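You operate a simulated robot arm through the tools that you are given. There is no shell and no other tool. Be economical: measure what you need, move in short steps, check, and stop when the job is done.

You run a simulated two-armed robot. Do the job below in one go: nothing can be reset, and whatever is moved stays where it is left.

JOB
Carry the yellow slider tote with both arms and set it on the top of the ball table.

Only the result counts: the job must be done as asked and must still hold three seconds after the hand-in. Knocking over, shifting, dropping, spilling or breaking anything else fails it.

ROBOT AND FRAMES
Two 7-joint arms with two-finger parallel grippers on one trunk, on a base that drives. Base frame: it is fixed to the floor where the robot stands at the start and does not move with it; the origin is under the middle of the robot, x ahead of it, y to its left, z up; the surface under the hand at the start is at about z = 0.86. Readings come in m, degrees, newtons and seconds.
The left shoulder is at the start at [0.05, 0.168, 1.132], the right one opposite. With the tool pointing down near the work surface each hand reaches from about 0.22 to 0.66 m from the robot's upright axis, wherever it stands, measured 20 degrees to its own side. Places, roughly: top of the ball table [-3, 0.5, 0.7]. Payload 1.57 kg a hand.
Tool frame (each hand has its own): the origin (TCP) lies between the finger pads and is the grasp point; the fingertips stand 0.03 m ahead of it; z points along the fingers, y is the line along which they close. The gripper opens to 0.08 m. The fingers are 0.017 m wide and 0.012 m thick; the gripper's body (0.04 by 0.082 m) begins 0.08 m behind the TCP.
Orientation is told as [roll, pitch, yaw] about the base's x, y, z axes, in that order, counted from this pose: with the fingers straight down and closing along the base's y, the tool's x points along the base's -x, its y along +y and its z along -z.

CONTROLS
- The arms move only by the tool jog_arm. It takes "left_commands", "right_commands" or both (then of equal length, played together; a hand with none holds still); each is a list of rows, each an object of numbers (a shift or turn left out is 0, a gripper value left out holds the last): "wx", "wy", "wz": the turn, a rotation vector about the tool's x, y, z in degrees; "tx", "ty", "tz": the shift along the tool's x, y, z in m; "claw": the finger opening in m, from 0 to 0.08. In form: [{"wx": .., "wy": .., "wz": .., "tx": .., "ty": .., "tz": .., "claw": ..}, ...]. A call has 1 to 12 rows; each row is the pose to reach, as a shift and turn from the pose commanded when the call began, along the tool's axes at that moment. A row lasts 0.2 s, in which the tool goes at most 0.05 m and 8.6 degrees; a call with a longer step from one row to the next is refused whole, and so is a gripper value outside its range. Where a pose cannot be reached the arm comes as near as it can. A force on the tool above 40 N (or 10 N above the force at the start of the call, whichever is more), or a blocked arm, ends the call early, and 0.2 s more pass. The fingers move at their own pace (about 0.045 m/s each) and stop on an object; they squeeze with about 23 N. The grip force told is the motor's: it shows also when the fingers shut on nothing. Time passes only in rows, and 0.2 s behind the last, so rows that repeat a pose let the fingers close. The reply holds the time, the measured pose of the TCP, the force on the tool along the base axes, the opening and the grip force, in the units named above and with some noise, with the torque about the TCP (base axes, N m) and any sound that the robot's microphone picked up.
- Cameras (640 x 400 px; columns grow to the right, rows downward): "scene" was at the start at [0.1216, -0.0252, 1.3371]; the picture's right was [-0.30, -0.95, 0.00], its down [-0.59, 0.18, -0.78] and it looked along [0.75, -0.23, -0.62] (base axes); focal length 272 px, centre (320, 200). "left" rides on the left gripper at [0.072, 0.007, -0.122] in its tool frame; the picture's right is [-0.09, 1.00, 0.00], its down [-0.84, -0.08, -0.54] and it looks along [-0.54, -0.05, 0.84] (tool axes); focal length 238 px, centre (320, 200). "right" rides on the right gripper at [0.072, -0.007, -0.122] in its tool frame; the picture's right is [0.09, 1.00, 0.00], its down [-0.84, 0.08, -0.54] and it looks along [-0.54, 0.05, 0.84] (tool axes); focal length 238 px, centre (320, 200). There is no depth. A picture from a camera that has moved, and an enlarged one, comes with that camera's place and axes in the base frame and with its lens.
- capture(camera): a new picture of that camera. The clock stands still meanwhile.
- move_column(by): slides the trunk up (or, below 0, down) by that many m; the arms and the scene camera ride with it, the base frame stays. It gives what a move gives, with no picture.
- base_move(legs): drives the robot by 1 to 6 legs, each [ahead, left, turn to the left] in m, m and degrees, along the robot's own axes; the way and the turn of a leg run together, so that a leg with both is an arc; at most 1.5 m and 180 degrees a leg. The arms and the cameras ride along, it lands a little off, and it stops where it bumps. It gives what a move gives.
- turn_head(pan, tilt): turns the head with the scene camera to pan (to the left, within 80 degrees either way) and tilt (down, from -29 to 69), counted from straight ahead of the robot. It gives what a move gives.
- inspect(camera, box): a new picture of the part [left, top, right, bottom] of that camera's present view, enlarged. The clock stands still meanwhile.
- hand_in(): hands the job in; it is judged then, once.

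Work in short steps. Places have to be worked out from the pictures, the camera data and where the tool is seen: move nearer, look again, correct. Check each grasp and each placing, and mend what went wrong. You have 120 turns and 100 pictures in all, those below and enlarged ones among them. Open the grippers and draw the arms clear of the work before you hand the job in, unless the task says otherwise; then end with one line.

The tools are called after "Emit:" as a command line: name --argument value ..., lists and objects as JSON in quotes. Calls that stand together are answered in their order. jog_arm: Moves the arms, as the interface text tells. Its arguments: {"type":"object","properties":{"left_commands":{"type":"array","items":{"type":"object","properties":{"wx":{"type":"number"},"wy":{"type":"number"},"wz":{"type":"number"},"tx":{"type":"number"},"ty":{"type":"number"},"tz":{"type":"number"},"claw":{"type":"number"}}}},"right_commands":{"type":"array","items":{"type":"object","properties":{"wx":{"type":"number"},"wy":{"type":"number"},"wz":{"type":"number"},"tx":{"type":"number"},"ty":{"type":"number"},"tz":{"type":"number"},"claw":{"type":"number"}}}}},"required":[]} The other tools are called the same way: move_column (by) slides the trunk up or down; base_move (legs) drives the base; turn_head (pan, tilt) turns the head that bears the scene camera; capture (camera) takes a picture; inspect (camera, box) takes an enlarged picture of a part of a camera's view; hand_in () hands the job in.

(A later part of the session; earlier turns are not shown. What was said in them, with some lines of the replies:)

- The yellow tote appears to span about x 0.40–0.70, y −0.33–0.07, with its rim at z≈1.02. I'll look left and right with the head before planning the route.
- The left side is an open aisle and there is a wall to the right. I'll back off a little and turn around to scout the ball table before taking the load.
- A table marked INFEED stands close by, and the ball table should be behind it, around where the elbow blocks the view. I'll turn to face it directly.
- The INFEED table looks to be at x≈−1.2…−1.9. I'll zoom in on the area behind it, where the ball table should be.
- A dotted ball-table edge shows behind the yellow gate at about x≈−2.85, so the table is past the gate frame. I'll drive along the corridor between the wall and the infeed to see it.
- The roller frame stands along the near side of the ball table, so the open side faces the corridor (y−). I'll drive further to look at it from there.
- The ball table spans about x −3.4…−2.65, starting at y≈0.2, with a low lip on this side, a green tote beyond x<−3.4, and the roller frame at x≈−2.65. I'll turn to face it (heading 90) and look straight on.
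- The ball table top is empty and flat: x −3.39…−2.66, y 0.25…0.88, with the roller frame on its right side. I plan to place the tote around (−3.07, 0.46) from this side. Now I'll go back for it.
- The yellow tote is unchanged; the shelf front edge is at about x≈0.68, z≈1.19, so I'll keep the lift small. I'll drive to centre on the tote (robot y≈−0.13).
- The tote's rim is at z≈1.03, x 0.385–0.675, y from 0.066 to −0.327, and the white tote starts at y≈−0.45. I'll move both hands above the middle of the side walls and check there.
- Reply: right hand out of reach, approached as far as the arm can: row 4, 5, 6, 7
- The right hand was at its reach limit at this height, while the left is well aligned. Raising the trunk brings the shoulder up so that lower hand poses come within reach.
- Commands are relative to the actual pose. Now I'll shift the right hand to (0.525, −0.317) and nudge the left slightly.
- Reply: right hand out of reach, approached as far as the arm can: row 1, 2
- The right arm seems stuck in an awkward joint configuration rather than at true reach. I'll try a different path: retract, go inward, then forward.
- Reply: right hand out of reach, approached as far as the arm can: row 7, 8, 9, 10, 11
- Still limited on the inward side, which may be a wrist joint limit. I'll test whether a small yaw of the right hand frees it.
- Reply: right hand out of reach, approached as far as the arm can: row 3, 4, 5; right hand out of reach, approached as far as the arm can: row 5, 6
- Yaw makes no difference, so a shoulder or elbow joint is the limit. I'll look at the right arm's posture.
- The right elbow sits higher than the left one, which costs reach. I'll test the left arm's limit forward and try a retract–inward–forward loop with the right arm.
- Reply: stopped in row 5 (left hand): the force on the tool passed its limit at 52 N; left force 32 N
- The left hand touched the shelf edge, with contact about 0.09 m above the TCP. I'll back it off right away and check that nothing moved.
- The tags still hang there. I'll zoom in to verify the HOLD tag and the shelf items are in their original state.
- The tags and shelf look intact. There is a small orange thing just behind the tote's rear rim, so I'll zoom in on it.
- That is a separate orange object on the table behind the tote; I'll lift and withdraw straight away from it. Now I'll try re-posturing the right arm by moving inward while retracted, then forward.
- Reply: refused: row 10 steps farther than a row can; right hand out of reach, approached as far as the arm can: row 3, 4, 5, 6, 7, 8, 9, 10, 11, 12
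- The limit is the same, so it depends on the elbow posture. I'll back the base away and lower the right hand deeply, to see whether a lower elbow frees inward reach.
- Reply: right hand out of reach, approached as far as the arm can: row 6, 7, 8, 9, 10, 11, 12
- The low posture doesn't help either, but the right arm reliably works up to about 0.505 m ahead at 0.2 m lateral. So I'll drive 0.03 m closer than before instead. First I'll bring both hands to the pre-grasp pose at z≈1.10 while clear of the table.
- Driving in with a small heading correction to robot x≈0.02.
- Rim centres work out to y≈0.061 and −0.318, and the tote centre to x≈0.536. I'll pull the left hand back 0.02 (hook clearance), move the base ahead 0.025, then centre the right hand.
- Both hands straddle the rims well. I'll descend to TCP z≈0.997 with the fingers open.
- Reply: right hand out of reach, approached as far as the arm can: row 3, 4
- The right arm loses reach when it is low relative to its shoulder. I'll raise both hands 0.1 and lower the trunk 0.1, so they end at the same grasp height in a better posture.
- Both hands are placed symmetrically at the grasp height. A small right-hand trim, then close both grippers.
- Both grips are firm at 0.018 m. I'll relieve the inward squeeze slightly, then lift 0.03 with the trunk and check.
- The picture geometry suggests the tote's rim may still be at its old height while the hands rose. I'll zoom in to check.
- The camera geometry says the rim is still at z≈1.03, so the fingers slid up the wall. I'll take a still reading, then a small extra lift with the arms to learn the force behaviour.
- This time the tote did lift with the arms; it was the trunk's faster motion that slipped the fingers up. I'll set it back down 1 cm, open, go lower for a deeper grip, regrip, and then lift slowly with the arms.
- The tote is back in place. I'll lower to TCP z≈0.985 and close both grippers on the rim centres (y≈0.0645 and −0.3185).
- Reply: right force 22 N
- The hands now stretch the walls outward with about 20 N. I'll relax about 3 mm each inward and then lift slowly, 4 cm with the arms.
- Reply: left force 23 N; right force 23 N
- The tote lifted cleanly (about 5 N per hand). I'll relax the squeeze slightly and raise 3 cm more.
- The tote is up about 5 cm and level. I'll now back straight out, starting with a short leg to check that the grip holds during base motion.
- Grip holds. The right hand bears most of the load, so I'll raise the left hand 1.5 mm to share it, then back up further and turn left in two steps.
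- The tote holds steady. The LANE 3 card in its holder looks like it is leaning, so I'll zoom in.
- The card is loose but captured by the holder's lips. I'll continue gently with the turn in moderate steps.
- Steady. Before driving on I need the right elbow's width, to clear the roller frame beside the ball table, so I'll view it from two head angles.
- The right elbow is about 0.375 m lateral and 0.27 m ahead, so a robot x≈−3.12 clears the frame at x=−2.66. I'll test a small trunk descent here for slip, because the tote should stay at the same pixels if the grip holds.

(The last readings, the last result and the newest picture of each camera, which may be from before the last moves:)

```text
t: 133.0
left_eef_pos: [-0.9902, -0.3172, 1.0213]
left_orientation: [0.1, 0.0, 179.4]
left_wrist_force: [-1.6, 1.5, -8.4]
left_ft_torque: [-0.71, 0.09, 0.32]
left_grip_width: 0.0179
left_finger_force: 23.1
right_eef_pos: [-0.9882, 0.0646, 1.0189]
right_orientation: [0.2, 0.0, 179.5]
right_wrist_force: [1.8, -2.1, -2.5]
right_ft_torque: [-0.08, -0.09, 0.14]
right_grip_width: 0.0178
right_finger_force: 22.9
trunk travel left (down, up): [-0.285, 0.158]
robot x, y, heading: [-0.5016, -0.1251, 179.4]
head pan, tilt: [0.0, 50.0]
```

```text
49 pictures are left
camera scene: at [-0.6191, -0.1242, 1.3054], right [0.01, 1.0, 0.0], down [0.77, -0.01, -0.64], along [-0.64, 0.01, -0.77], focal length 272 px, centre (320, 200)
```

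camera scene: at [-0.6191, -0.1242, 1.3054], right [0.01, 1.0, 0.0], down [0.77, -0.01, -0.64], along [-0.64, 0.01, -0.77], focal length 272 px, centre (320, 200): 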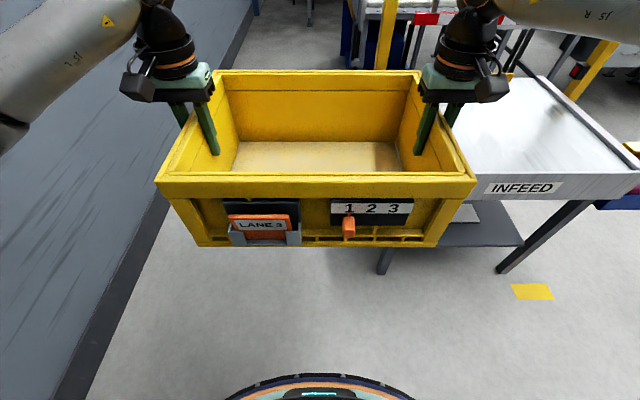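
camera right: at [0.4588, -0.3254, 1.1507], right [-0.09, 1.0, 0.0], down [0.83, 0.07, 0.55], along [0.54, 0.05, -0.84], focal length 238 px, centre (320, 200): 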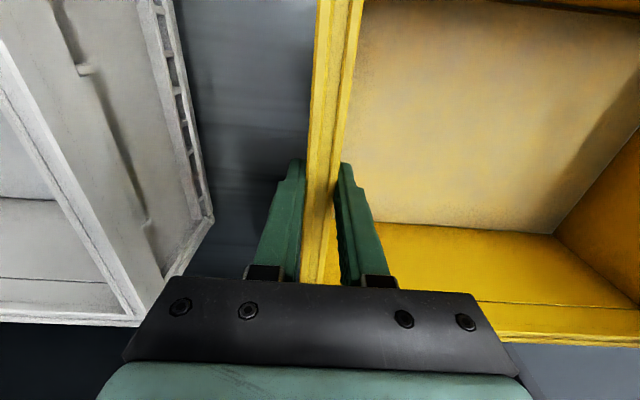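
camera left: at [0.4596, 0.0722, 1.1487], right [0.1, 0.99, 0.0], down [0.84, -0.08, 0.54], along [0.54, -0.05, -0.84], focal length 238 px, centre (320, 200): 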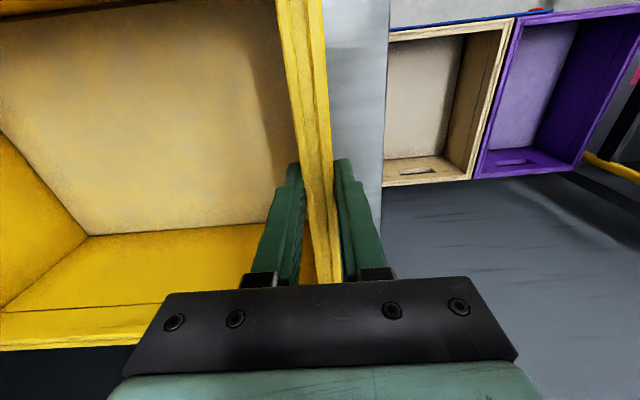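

No slip. Now strafe into the corridor and drive to x≈−1.8, then check.

Emit:
base_move --legs '[[0, 0.285, 0.5], [1.3, 0, 0]]'

Emit:
capture --camera "scene"

```text
t: 142.2
left_eef_pos: [-2.2766, -0.6393, 1.0208]
left_orientation: [0.0, 0.2, -178.8]
left_wrist_force: [-0.9, 1.0, -6.3]
left_ft_torque: [-0.75, -0.04, 0.31]
left_grip_width: 0.0181
left_finger_force: 22.8
right_eef_pos: [-2.2877, -0.2577, 1.0195]
right_orientation: [0.2, 0.0, -178.6]
right_wrist_force: [1.1, -1.9, -3.6]
right_ft_torque: [-0.02, 0.02, 0.16]
right_grip_width: 0.0179
right_finger_force: 22.9
trunk travel left (down, up): [-0.285, 0.158]
robot x, y, heading: [-1.7956, -0.4288, -178.7]
head pan, tilt: [0.0, 50.0]
```

```text
48 pictures are left
camera scene: at [-1.912, -0.4338, 1.3053], right [-0.03, 1.0, 0.0], down [0.77, 0.02, -0.64], along [-0.64, -0.02, -0.77], focal length 272 px, centre (320, 200)
```

scene: 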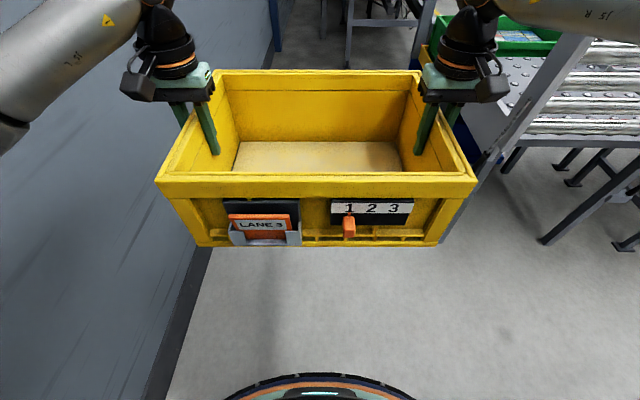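

Tote steady. Correct the heading and drive to x≈−3.12.

Emit:
base_move --legs '[[0, 0, -1.5], [1.32, -0.02, 0]]'

Emit:
capture --camera "scene"

```text
t: 149.2
left_eef_pos: [-3.5935, -0.6271, 1.0206]
left_orientation: [0.1, 0.0, -179.2]
left_wrist_force: [-1.1, 1.4, -6.0]
left_ft_torque: [-0.51, -0.01, 0.29]
left_grip_width: 0.0179
left_finger_force: 22.7
right_eef_pos: [-3.6013, -0.2438, 1.0199]
right_orientation: [0.1, 0.0, -179.1]
right_wrist_force: [1.2, -1.8, -3.2]
right_ft_torque: [0.1, -0.02, 0.11]
right_grip_width: 0.0177
right_finger_force: 23.0
trunk travel left (down, up): [-0.285, 0.158]
robot x, y, heading: [-3.1073, -0.4224, -179.1]
head pan, tilt: [0.0, 50.0]
```

```text
47 pictures are left
camera scene: at [-3.2274, -0.4239, 1.3053], right [-0.02, 1.0, 0.0], down [0.77, 0.01, -0.64], along [-0.64, -0.01, -0.77], focal length 272 px, centre (320, 200)
```

scene: 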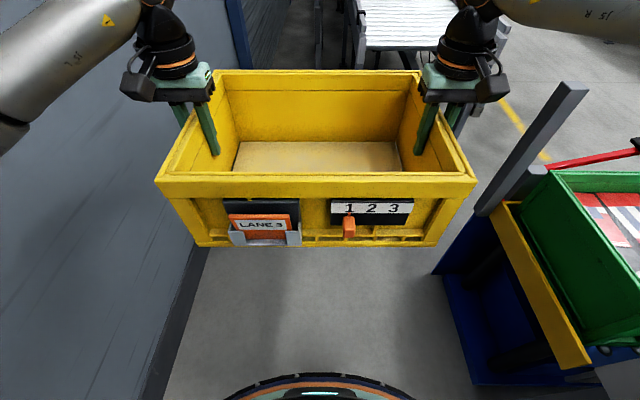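

A grey post at about (−3.65, 0), up to z≈1.08, is too near the turning circle of the tote here. I'll back up 0.16 m, turn there, and strafe afterwards.

Emit:
base_move --legs '[[-0.16, 0, 0], [0, 0, -45], [0, 0, -46]]'

Emit:
capture --camera "scene"

```text
t: 154.8
left_eef_pos: [-3.1422, 0.0702, 1.0202]
left_orientation: [0.1, 0.0, 89.5]
left_wrist_force: [1.5, 1.4, -6.8]
left_ft_torque: [0.08, 0.42, 0.3]
left_grip_width: 0.018
left_finger_force: 23.7
right_eef_pos: [-2.7595, 0.0695, 1.0188]
right_orientation: [0.1, 0.0, 89.7]
right_wrist_force: [-1.8, -1.4, -4.5]
right_ft_torque: [-0.09, -0.08, 0.1]
right_grip_width: 0.0176
right_finger_force: 22.9
trunk travel left (down, up): [-0.285, 0.158]
robot x, y, heading: [-2.9482, -0.423, 89.8]
head pan, tilt: [0.0, 50.0]
```

```text
46 pictures are left
camera scene: at [-2.9484, -0.3011, 1.3053], right [1.0, -0.01, 0.0], down [0.0, -0.77, -0.64], along [0.0, 0.64, -0.77], focal length 272 px, centre (320, 200)
```

scene: 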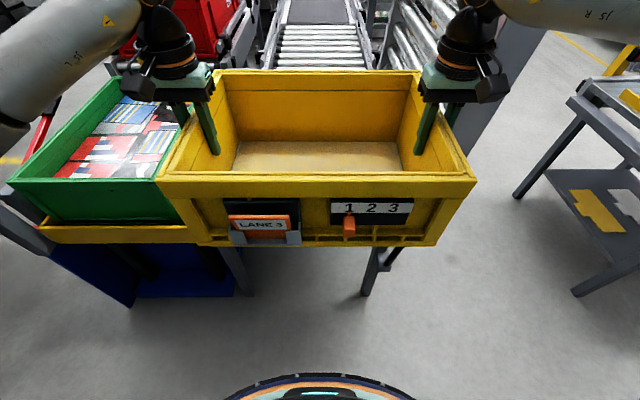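

Facing the table cleanly. Strafe left 0.17 and go ahead 0.2, then check the clearances.

Emit:
base_move --legs '[[0, 0.17, 0], [0.2, 0, 0]]'

Emit:
turn_head --pan -40 --tilt 25

Emit:
capture --camera "scene"

Emit:
turn_head --pan 0 --tilt 60

Emit:
capture --camera "scene"

```text
t: 158.1
left_eef_pos: [-3.3095, 0.2718, 1.02]
left_orientation: [0.1, 0.1, 89.5]
left_wrist_force: [2.4, 1.9, -6.3]
left_ft_torque: [-0.02, 0.32, 0.35]
left_grip_width: 0.0178
left_finger_force: 23.6
right_eef_pos: [-2.9265, 0.2708, 1.0199]
right_orientation: [0.1, 0.0, 89.7]
right_wrist_force: [-1.8, -1.1, -4.3]
right_ft_torque: [-0.01, -0.06, 0.07]
right_grip_width: 0.0177
right_finger_force: 22.9
trunk travel left (down, up): [-0.285, 0.158]
robot x, y, heading: [-3.1137, -0.2157, 89.8]
head pan, tilt: [0.0, 50.0]
```

```text
t: 159.2
left_eef_pos: [-3.3085, 0.2713, 1.0204]
left_orientation: [0.1, 0.1, 89.7]
left_wrist_force: [1.5, 1.5, -4.9]
left_ft_torque: [-0.22, 0.07, 0.35]
left_grip_width: 0.018
left_finger_force: 22.8
right_eef_pos: [-2.9256, 0.2699, 1.0196]
right_orientation: [0.0, 0.0, 89.8]
right_wrist_force: [-1.5, -0.6, -4.8]
right_ft_torque: [0.2, 0.02, -0.02]
right_grip_width: 0.018
right_finger_force: 22.8
trunk travel left (down, up): [-0.285, 0.158]
robot x, y, heading: [-3.1176, -0.2182, 89.6]
head pan, tilt: [-40.0, 25.0]
```

```text
45 pictures are left
camera scene: at [-3.0564, -0.1062, 1.3428], right [0.76, -0.65, 0.0], down [-0.27, -0.32, -0.91], along [0.59, 0.69, -0.42], focal length 272 px, centre (320, 200)
```

scene: 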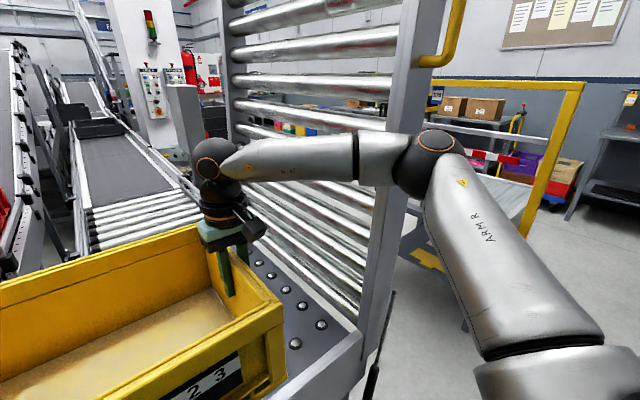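

```text
t: 160.2
left_eef_pos: [-3.3087, 0.2703, 1.0199]
left_orientation: [0.1, 0.1, 89.4]
left_wrist_force: [0.4, 0.5, -4.7]
left_ft_torque: [-0.19, 0.18, 0.32]
left_grip_width: 0.0177
left_finger_force: 23.0
right_eef_pos: [-2.9275, 0.2706, 1.0191]
right_orientation: [0.2, 0.0, 89.6]
right_wrist_force: [-0.9, -1.3, -5.5]
right_ft_torque: [0.1, 0.01, 0.1]
right_grip_width: 0.0181
right_finger_force: 22.7
trunk travel left (down, up): [-0.285, 0.158]
robot x, y, heading: [-3.1171, -0.2168, 89.9]
head pan, tilt: [0.0, 60.0]
```

```text
44 pictures are left
camera scene: at [-3.1155, -0.1098, 1.2928], right [1.0, -0.01, 0.0], down [-0.01, -0.87, -0.5], along [0.0, 0.5, -0.87], focal length 272 px, centre (320, 200)
```

scene: 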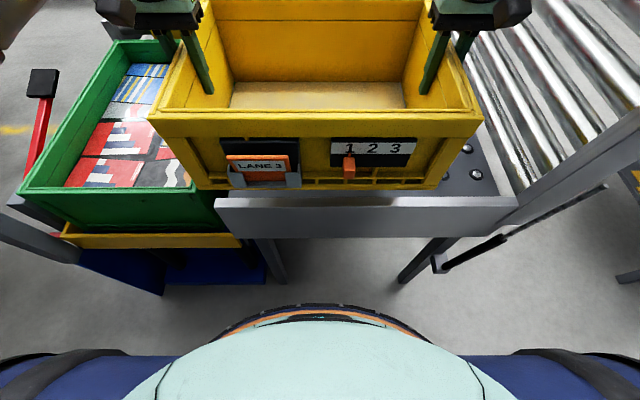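

The lip spans y≈0.215–0.243 and the frame post sits near (−2.65, 0.2). To give the right elbow about 5 cm of clearance I'll shift 3.5 cm left, then go ahead 0.10 and recheck.

Emit:
base_move --legs '[[0, 0.035, 0], [0.1, 0, 0]]'

Emit:
turn_head --pan -60 --tilt 25

Emit:
capture --camera "scene"

```text
t: 162.0
left_eef_pos: [-3.3439, 0.372, 1.0194]
left_orientation: [0.1, 0.2, 89.6]
left_wrist_force: [1.1, 0.2, -5.4]
left_ft_torque: [-0.01, 0.22, 0.3]
left_grip_width: 0.0181
left_finger_force: 22.5
right_eef_pos: [-2.961, 0.3719, 1.0187]
right_orientation: [0.1, 0.0, 89.7]
right_wrist_force: [-1.1, 0.6, -4.6]
right_ft_torque: [-0.07, -0.02, 0.06]
right_grip_width: 0.0178
right_finger_force: 22.7
trunk travel left (down, up): [-0.285, 0.158]
robot x, y, heading: [-3.1516, -0.1143, 89.9]
head pan, tilt: [0.0, 60.0]
```

```text
t: 163.3
left_eef_pos: [-3.3432, 0.3714, 1.0207]
left_orientation: [0.0, 0.1, 89.5]
left_wrist_force: [0.6, 1.5, -5.6]
left_ft_torque: [-0.17, 0.0, 0.34]
left_grip_width: 0.0178
left_finger_force: 22.8
right_eef_pos: [-2.9614, 0.3703, 1.0186]
right_orientation: [0.1, 0.1, 89.7]
right_wrist_force: [-1.1, -0.9, -5.1]
right_ft_torque: [0.18, 0.02, -0.03]
right_grip_width: 0.0177
right_finger_force: 22.8
trunk travel left (down, up): [-0.285, 0.158]
robot x, y, heading: [-3.1476, -0.1134, 89.7]
head pan, tilt: [-60.0, 25.0]
```

```text
43 pictures are left
camera scene: at [-3.07, -0.0304, 1.3428], right [0.5, -0.87, 0.0], down [-0.37, -0.21, -0.91], along [0.79, 0.45, -0.42], focal length 272 px, centre (320, 200)
```

scene: 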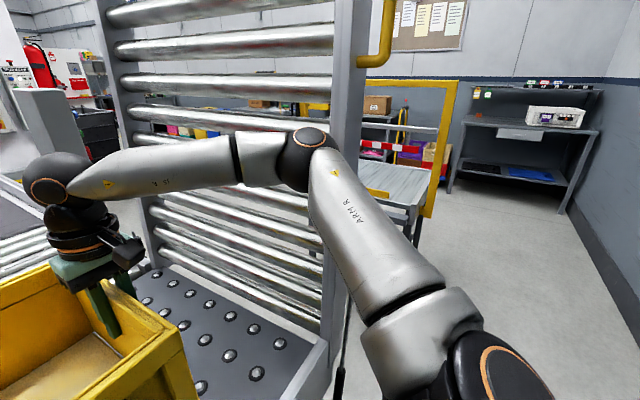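

Elbow clearance looks fine. Now I'll check the robot's base front against the table's legs.

Emit:
turn_head --pan 0 --tilt 69

Emit:
capture --camera "scene"

```text
t: 164.6
left_eef_pos: [-3.3427, 0.371, 1.0211]
left_orientation: [0.1, 0.2, 89.6]
left_wrist_force: [1.2, 0.6, -6.1]
left_ft_torque: [-0.11, 0.09, 0.29]
left_grip_width: 0.0177
left_finger_force: 22.9
right_eef_pos: [-2.9613, 0.3704, 1.019]
right_orientation: [0.0, 0.0, 89.7]
right_wrist_force: [-0.4, -2.2, -4.7]
right_ft_torque: [0.08, 0.08, 0.06]
right_grip_width: 0.0179
right_finger_force: 22.7
trunk travel left (down, up): [-0.285, 0.158]
robot x, y, heading: [-3.1482, -0.1169, 89.7]
head pan, tilt: [0.0, 68.8]
```

```text
42 pictures are left
camera scene: at [-3.1497, -0.0202, 1.2834], right [1.0, -0.01, 0.0], down [-0.01, -0.93, -0.36], along [0.0, 0.36, -0.93], focal length 272 px, centre (320, 200)
```

scene: 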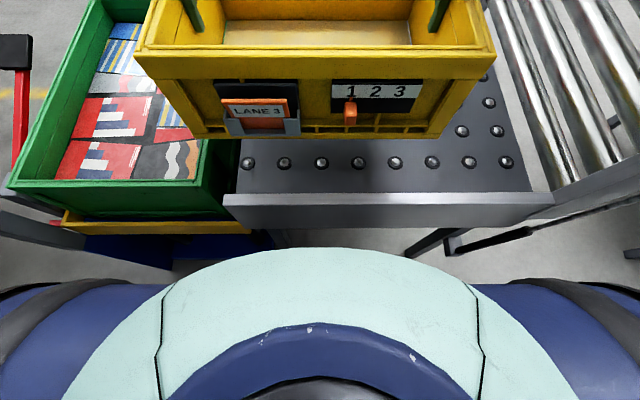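

The tote's front is about level with the lip's inner edge and its left side is near the table's left edge. Rather than risk the base against the legs, I'll shift both hands together 4 cm forward and 3 cm right.

Emit:
jog_arm --left_commands '[{"tx": -0.005, "ty": -0.004}, {"tx": -0.012, "ty": -0.009}, {"tx": -0.019, "ty": -0.014}, {"tx": -0.026, "ty": -0.02}, {"tx": -0.033, "ty": -0.026}, {"tx": -0.038, "ty": -0.03}, {"tx": -0.04, "ty": -0.03}]' --right_commands '[{"tx": -0.005, "ty": -0.004}, {"tx": -0.012, "ty": -0.009}, {"tx": -0.019, "ty": -0.014}, {"tx": -0.026, "ty": -0.02}, {"tx": -0.033, "ty": -0.026}, {"tx": -0.038, "ty": -0.03}, {"tx": -0.04, "ty": -0.03}]'

Emit:
capture --camera "scene"

```text
t: 166.2
left_eef_pos: [-3.3116, 0.4102, 1.0197]
left_orientation: [0.1, 0.1, 89.3]
left_wrist_force: [7.1, -2.6, -5.1]
left_ft_torque: [0.37, 0.72, -0.51]
left_grip_width: 0.018
left_finger_force: 22.4
right_eef_pos: [-2.9308, 0.4063, 1.019]
right_orientation: [0.2, -0.2, 89.8]
right_wrist_force: [-6.7, 2.5, -6.0]
right_ft_torque: [-0.41, -0.91, -0.56]
right_grip_width: 0.018
right_finger_force: 22.9
right hand out of reach, approached as far as the arm can: row 7
trunk travel left (down, up): [-0.285, 0.158]
robot x, y, heading: [-3.1491, -0.1182, 89.6]
head pan, tilt: [0.0, 68.8]
```

```text
41 pictures are left
camera scene: at [-3.1497, -0.0202, 1.2834], right [1.0, 0.0, 0.0], down [0.0, -0.93, -0.36], along [0.0, 0.36, -0.93], focal length 272 px, centre (320, 200)
```

scene: 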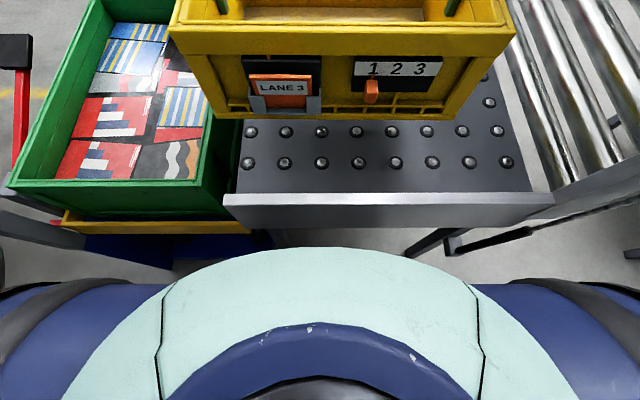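

Tote front is now clear of the lip with 3 cm margin. Lower with the trunk in steps, where slip wasn't seen going down.

Emit:
move_column --by -0.05

Emit:
move_column --by -0.05

Emit:
move_column --by -0.04

Emit:
capture --camera "scene"

```text
t: 167.1
left_eef_pos: [-3.3127, 0.4103, 0.9703]
left_orientation: [0.0, 0.1, 89.4]
left_wrist_force: [10.4, -2.0, -2.6]
left_ft_torque: [-0.32, 0.26, -0.49]
left_grip_width: 0.0182
left_finger_force: 22.8
right_eef_pos: [-2.9301, 0.4062, 0.9683]
right_orientation: [0.2, -0.1, 89.8]
right_wrist_force: [-10.1, 2.7, -7.6]
right_ft_torque: [0.25, -1.34, -0.41]
right_grip_width: 0.0179
right_finger_force: 23.2
trunk travel left (down, up): [-0.235, 0.208]
robot x, y, heading: [-3.1494, -0.1176, 89.7]
head pan, tilt: [0.0, 68.8]
```

```text
t: 168.0
left_eef_pos: [-3.3125, 0.4103, 0.9196]
left_orientation: [0.1, 0.1, 89.6]
left_wrist_force: [13.6, -1.8, -1.1]
left_ft_torque: [-0.52, 0.08, -0.39]
left_grip_width: 0.018
left_finger_force: 23.3
right_eef_pos: [-2.9303, 0.4066, 0.9197]
right_orientation: [0.2, 0.0, 89.7]
right_wrist_force: [-13.2, 1.9, -7.9]
right_ft_torque: [0.46, -1.43, -0.32]
right_grip_width: 0.0179
right_finger_force: 23.4
trunk travel left (down, up): [-0.185, 0.258]
robot x, y, heading: [-3.1504, -0.1171, 89.7]
head pan, tilt: [0.0, 68.8]
```

```text
t: 168.8
left_eef_pos: [-3.313, 0.4105, 0.8817]
left_orientation: [0.0, 0.1, 89.6]
left_wrist_force: [15.5, -2.6, -1.2]
left_ft_torque: [-0.25, 0.17, -0.37]
left_grip_width: 0.0179
left_finger_force: 22.8
right_eef_pos: [-2.9293, 0.4055, 0.8782]
right_orientation: [0.2, -0.1, 89.8]
right_wrist_force: [-15.4, 2.6, -7.4]
right_ft_torque: [0.23, -1.39, -0.38]
right_grip_width: 0.0176
right_finger_force: 22.7
trunk travel left (down, up): [-0.145, 0.298]
robot x, y, heading: [-3.1462, -0.1182, 89.5]
head pan, tilt: [0.0, 68.8]
```

```text
40 pictures are left
camera scene: at [-3.1497, -0.0205, 1.1434], right [1.0, 0.0, 0.0], down [0.0, -0.93, -0.36], along [0.0, 0.36, -0.93], focal length 272 px, centre (320, 200)
```

scene: 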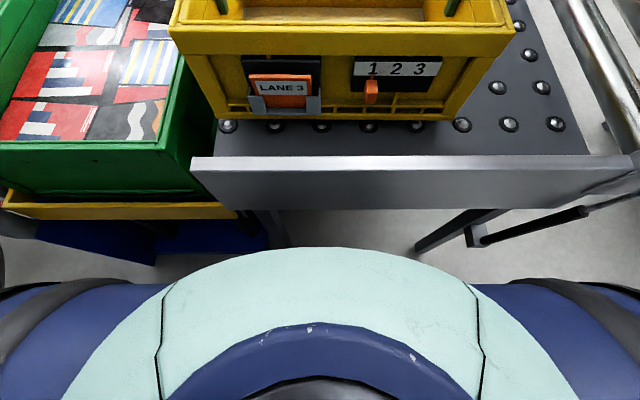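

Lined up well above the table. I'll relax the lateral tension 1.5 mm each and continue down.

Emit:
jog_arm --left_commands '[{"ty": -0.001}, {"ty": -0.0015}]' --right_commands '[{"ty": 0.001}, {"ty": 0.0015}]'

Emit:
move_column --by -0.03

Emit:
capture --camera "scene"

```text
t: 169.4
left_eef_pos: [-3.3123, 0.4114, 0.8799]
left_orientation: [0.2, 0.1, 89.8]
left_wrist_force: [9.1, -3.3, -1.7]
left_ft_torque: [0.29, -0.5, -0.51]
left_grip_width: 0.0182
left_finger_force: 23.2
right_eef_pos: [-2.9304, 0.4059, 0.8794]
right_orientation: [0.3, -0.1, 89.5]
right_wrist_force: [-8.7, 1.8, -8.6]
right_ft_torque: [-0.33, -0.69, -0.41]
right_grip_width: 0.018
right_finger_force: 23.4
trunk travel left (down, up): [-0.145, 0.298]
robot x, y, heading: [-3.1507, -0.1171, 89.8]
head pan, tilt: [0.0, 68.8]
```

```text
t: 170.2
left_eef_pos: [-3.3118, 0.4094, 0.8543]
left_orientation: [0.0, -0.3, 89.7]
left_wrist_force: [-0.7, -1.3, 20.4]
left_ft_torque: [0.07, -0.77, -0.39]
left_grip_width: 0.018
left_finger_force: 23.0
right_eef_pos: [-2.9301, 0.4038, 0.8537]
right_orientation: [0.3, -0.6, 89.6]
right_wrist_force: [-1.3, 1.1, 18.9]
right_ft_torque: [0.05, -1.76, -0.23]
right_grip_width: 0.018
right_finger_force: 23.1
trunk travel left (down, up): [-0.115, 0.328]
robot x, y, heading: [-3.1505, -0.12, 89.8]
head pan, tilt: [0.0, 68.8]
```

```text
39 pictures are left
camera scene: at [-3.1503, -0.0239, 1.1142], right [1.0, 0.0, 0.0], down [0.0, -0.93, -0.37], along [0.0, 0.37, -0.93], focal length 272 px, centre (320, 200)
```

scene: 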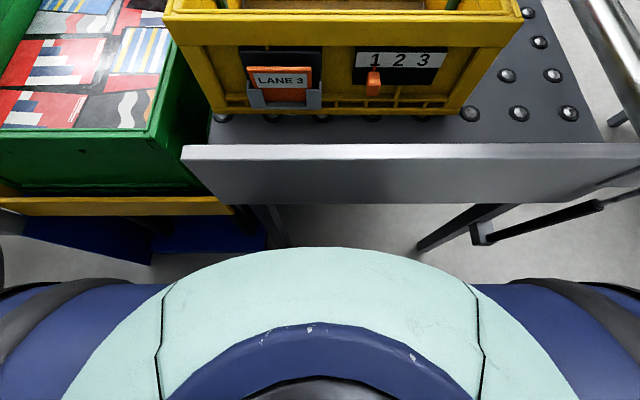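

Contact: the table now pushes up about 20 N per hand. I'll ease up 3–4 mm to take the pressure off before opening.

Emit:
jog_arm --left_commands '[{"tz": -0.0015}, {"tz": -0.003}, {"tz": -0.003}]' --right_commands '[{"tz": -0.0015}, {"tz": -0.003}, {"tz": -0.003}]'

```text
t: 171.0
left_eef_pos: [-3.3127, 0.4086, 0.8542]
left_orientation: [0.1, 0.1, 89.7]
left_wrist_force: [-3.1, -1.6, 5.1]
left_ft_torque: [0.82, -1.5, -0.26]
left_grip_width: 0.0177
left_finger_force: 23.6
right_eef_pos: [-2.9297, 0.404, 0.8525]
right_orientation: [0.2, -0.3, 89.7]
right_wrist_force: [3.8, -0.2, 9.6]
right_ft_torque: [0.8, -1.28, -0.3]
right_grip_width: 0.0183
right_finger_force: 23.4
trunk travel left (down, up): [-0.115, 0.328]
robot x, y, heading: [-3.1489, -0.1146, 89.7]
head pan, tilt: [0.0, 68.8]
```

Nearly neutral. Now open both grippers together, gradually.

Emit:
jog_arm --left_commands '[{"tz": -0.001}, {"tz": -0.001, "claw": 0.024}, {"tz": -0.001, "claw": 0.032}, {"tz": -0.001, "claw": 0.045}, {"tz": -0.001, "claw": 0.05}, {"tz": -0.001, "claw": 0.05}, {"tz": -0.001, "claw": 0.05}]' --right_commands '[{"tz": -0.001}, {"tz": -0.001, "claw": 0.024}, {"tz": -0.001, "claw": 0.032}, {"tz": -0.001, "claw": 0.045}, {"tz": -0.001, "claw": 0.05}, {"tz": -0.001, "claw": 0.05}, {"tz": -0.001, "claw": 0.05}]'

Emit:
capture --camera "scene"

Emit:
capture --camera "left"

Emit:
capture --camera "right"

```text
t: 172.6
left_eef_pos: [-3.3122, 0.4101, 0.8556]
left_orientation: [0.1, 0.1, 89.6]
left_wrist_force: [-0.2, 0.0, 1.2]
left_ft_torque: [-0.03, -0.01, -0.02]
left_grip_width: 0.0501
left_finger_force: 0.1
right_eef_pos: [-2.9311, 0.4053, 0.8547]
right_orientation: [0.3, -0.2, 89.7]
right_wrist_force: [-0.3, -0.1, -0.2]
right_ft_torque: [0.02, 0.01, 0.0]
right_grip_width: 0.05
right_finger_force: 0.1
trunk travel left (down, up): [-0.115, 0.328]
robot x, y, heading: [-3.1489, -0.1143, 89.6]
head pan, tilt: [0.0, 68.8]
```

```text
38 pictures are left
camera scene: at [-3.1497, -0.0211, 1.1135], right [1.0, 0.0, 0.0], down [0.0, -0.93, -0.36], along [0.0, 0.36, -0.93], focal length 272 px, centre (320, 200)
```

scene: 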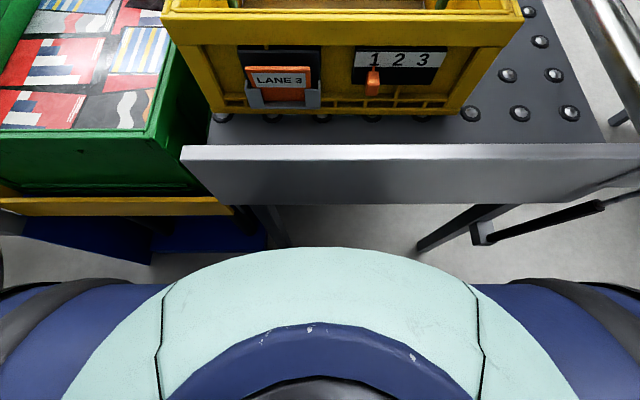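

```text
37 pictures are left
camera left: at [-3.3183, 0.3397, 0.9756], right [-0.99, 0.1, 0.0], down [0.08, 0.84, 0.54], along [0.05, 0.54, -0.84], focal length 238 px, centre (320, 200)
```

left: 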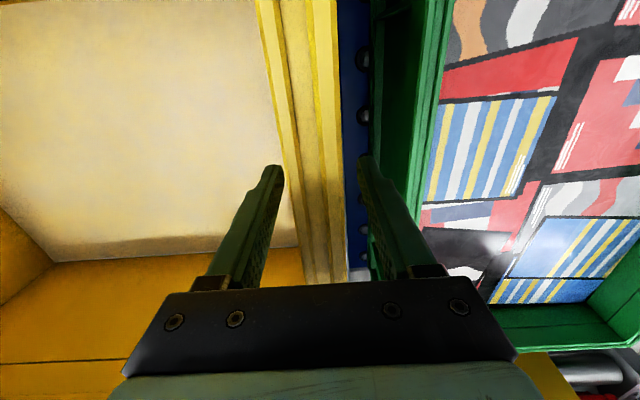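

```text
36 pictures are left
camera right: at [-2.9239, 0.3319, 0.9766], right [-1.0, -0.09, 0.0], down [-0.07, 0.83, 0.55], along [-0.05, 0.54, -0.84], focal length 238 px, centre (320, 200)
```

right: 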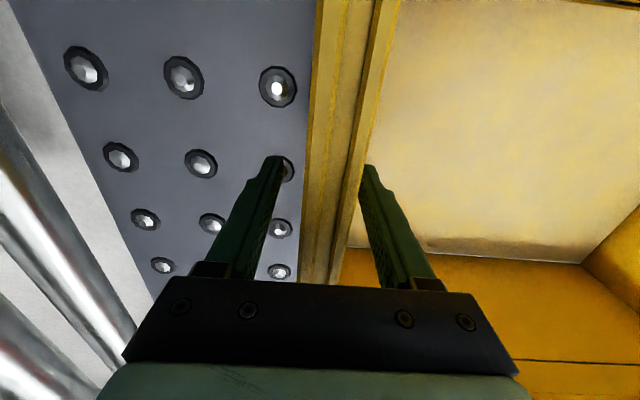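

The tote stays put on release. Withdraw both hands straight up.

Emit:
jog_arm --left_commands '[{"tz": -0.015}, {"tz": -0.035}, {"tz": -0.06}, {"tz": -0.09}, {"tz": -0.12}]' --right_commands '[{"tz": -0.015}, {"tz": -0.035}, {"tz": -0.06}, {"tz": -0.09}, {"tz": -0.12}]'

Emit:
move_column --by 0.1

Emit:
base_move --legs '[[-0.3, 0, 0]]'

Emit:
turn_head --pan 0 --tilt 40

Emit:
capture --camera "scene"

```text
t: 173.8
left_eef_pos: [-3.3109, 0.409, 0.9749]
left_orientation: [0.0, -0.1, 89.5]
left_wrist_force: [-0.4, -0.7, -0.4]
left_ft_torque: [0.01, 0.01, -0.03]
left_grip_width: 0.0501
left_finger_force: 0.0
right_eef_pos: [-2.9118, 0.3771, 0.9739]
right_orientation: [0.1, -0.4, 89.7]
right_wrist_force: [-0.6, -0.5, 0.1]
right_ft_torque: [0.09, -0.01, 0.0]
right_grip_width: 0.0502
right_finger_force: 0.1
right hand out of reach, approached as far as the arm can: row 2, 3, 4, 5
trunk travel left (down, up): [-0.115, 0.328]
robot x, y, heading: [-3.1486, -0.1183, 89.5]
head pan, tilt: [0.0, 68.8]
```

```text
t: 175.1
left_eef_pos: [-3.31, 0.4105, 1.0734]
left_orientation: [0.1, 0.0, 89.6]
left_wrist_force: [0.7, -0.8, -0.3]
left_ft_torque: [0.0, 0.02, 0.01]
left_grip_width: 0.0499
left_finger_force: 0.1
right_eef_pos: [-2.9123, 0.3792, 1.0726]
right_orientation: [0.2, -0.2, 89.7]
right_wrist_force: [-0.2, -1.1, 0.6]
right_ft_torque: [0.0, 0.01, 0.0]
right_grip_width: 0.0499
right_finger_force: 0.1
trunk travel left (down, up): [-0.215, 0.228]
robot x, y, heading: [-3.1502, -0.1182, 89.7]
head pan, tilt: [0.0, 68.8]
```

```text
t: 177.2
left_eef_pos: [-3.3151, 0.1009, 1.0737]
left_orientation: [0.0, 0.1, 89.9]
left_wrist_force: [-0.4, 0.6, 0.6]
left_ft_torque: [0.01, 0.0, -0.03]
left_grip_width: 0.0501
left_finger_force: 0.1
right_eef_pos: [-2.9169, 0.0714, 1.0716]
right_orientation: [0.2, -0.2, 90.1]
right_wrist_force: [-0.5, 0.2, 0.0]
right_ft_torque: [0.02, 0.0, 0.0]
right_grip_width: 0.0499
right_finger_force: 0.0
trunk travel left (down, up): [-0.215, 0.228]
robot x, y, heading: [-3.148, -0.4241, 89.8]
head pan, tilt: [0.0, 68.8]
```

```text
t: 178.1
left_eef_pos: [-3.3149, 0.1023, 1.0724]
left_orientation: [0.1, 0.0, 90.0]
left_wrist_force: [0.1, -0.1, 0.4]
left_ft_torque: [0.04, -0.04, 0.02]
left_grip_width: 0.05
left_finger_force: 0.0
right_eef_pos: [-2.9175, 0.0718, 1.0728]
right_orientation: [0.2, -0.3, 90.1]
right_wrist_force: [-0.5, 0.1, 0.1]
right_ft_torque: [0.01, -0.01, 0.01]
right_grip_width: 0.05
right_finger_force: 0.0
trunk travel left (down, up): [-0.215, 0.228]
robot x, y, heading: [-3.1512, -0.4289, 90.0]
head pan, tilt: [0.0, 40.0]
```

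```text
35 pictures are left
camera scene: at [-3.1509, -0.3005, 1.2496], right [1.0, 0.0, 0.0], down [0.0, -0.64, -0.77], along [0.0, 0.77, -0.64], focal length 272 px, centre (320, 200)
```

scene: 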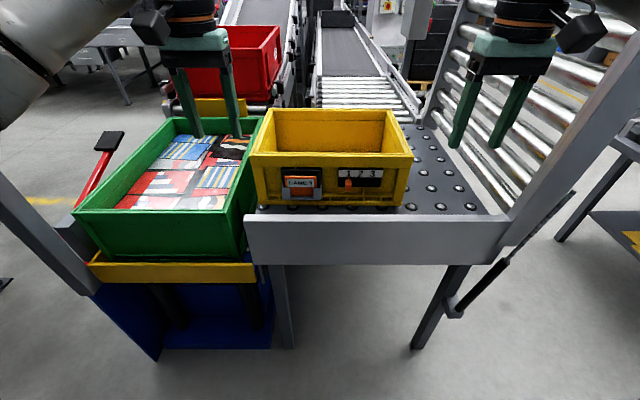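

The tote sits on the balls behind the lip. I'll zoom in to check its left side against the green tote and that it lies level.

Emit:
inspect --camera "scene" --box '[215, 90, 435, 235]'

```text
2.76 times, centred on (325, 162) of scene
camera zoom: at [-3.1509, -0.3005, 1.2496], right [1.0, 0.0, 0.0], down [0.0, -0.64, -0.77], along [0.0, 0.77, -0.64], focal length 749 px, centre (306, 303)
```

zoom: 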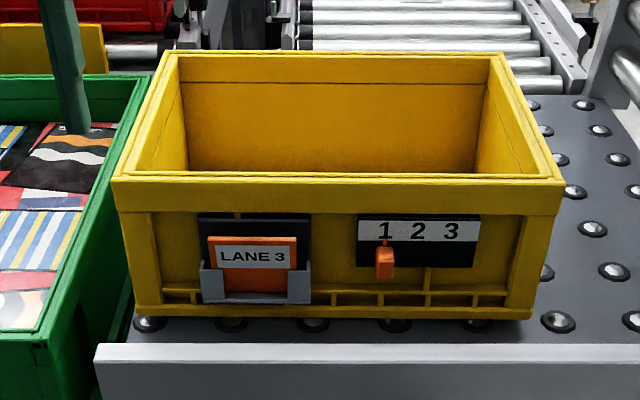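

The tote rests level on the ball table, clear of its neighbours, with the card and slider in place. The grippers are open and withdrawn, so I'm handing in.

Emit:
hand_in

```text
The job is handed in.
```

The yellow slider tote is on top of the ball table, level, just behind the front lip and toward the table's left side. I carried it there with both arms, and the grippers are open and clear. On the way to the tote the left hand briefly touched the shelf edge or tag hook (about 50 N); zoomed pictures afterwards showed nothing out of place.
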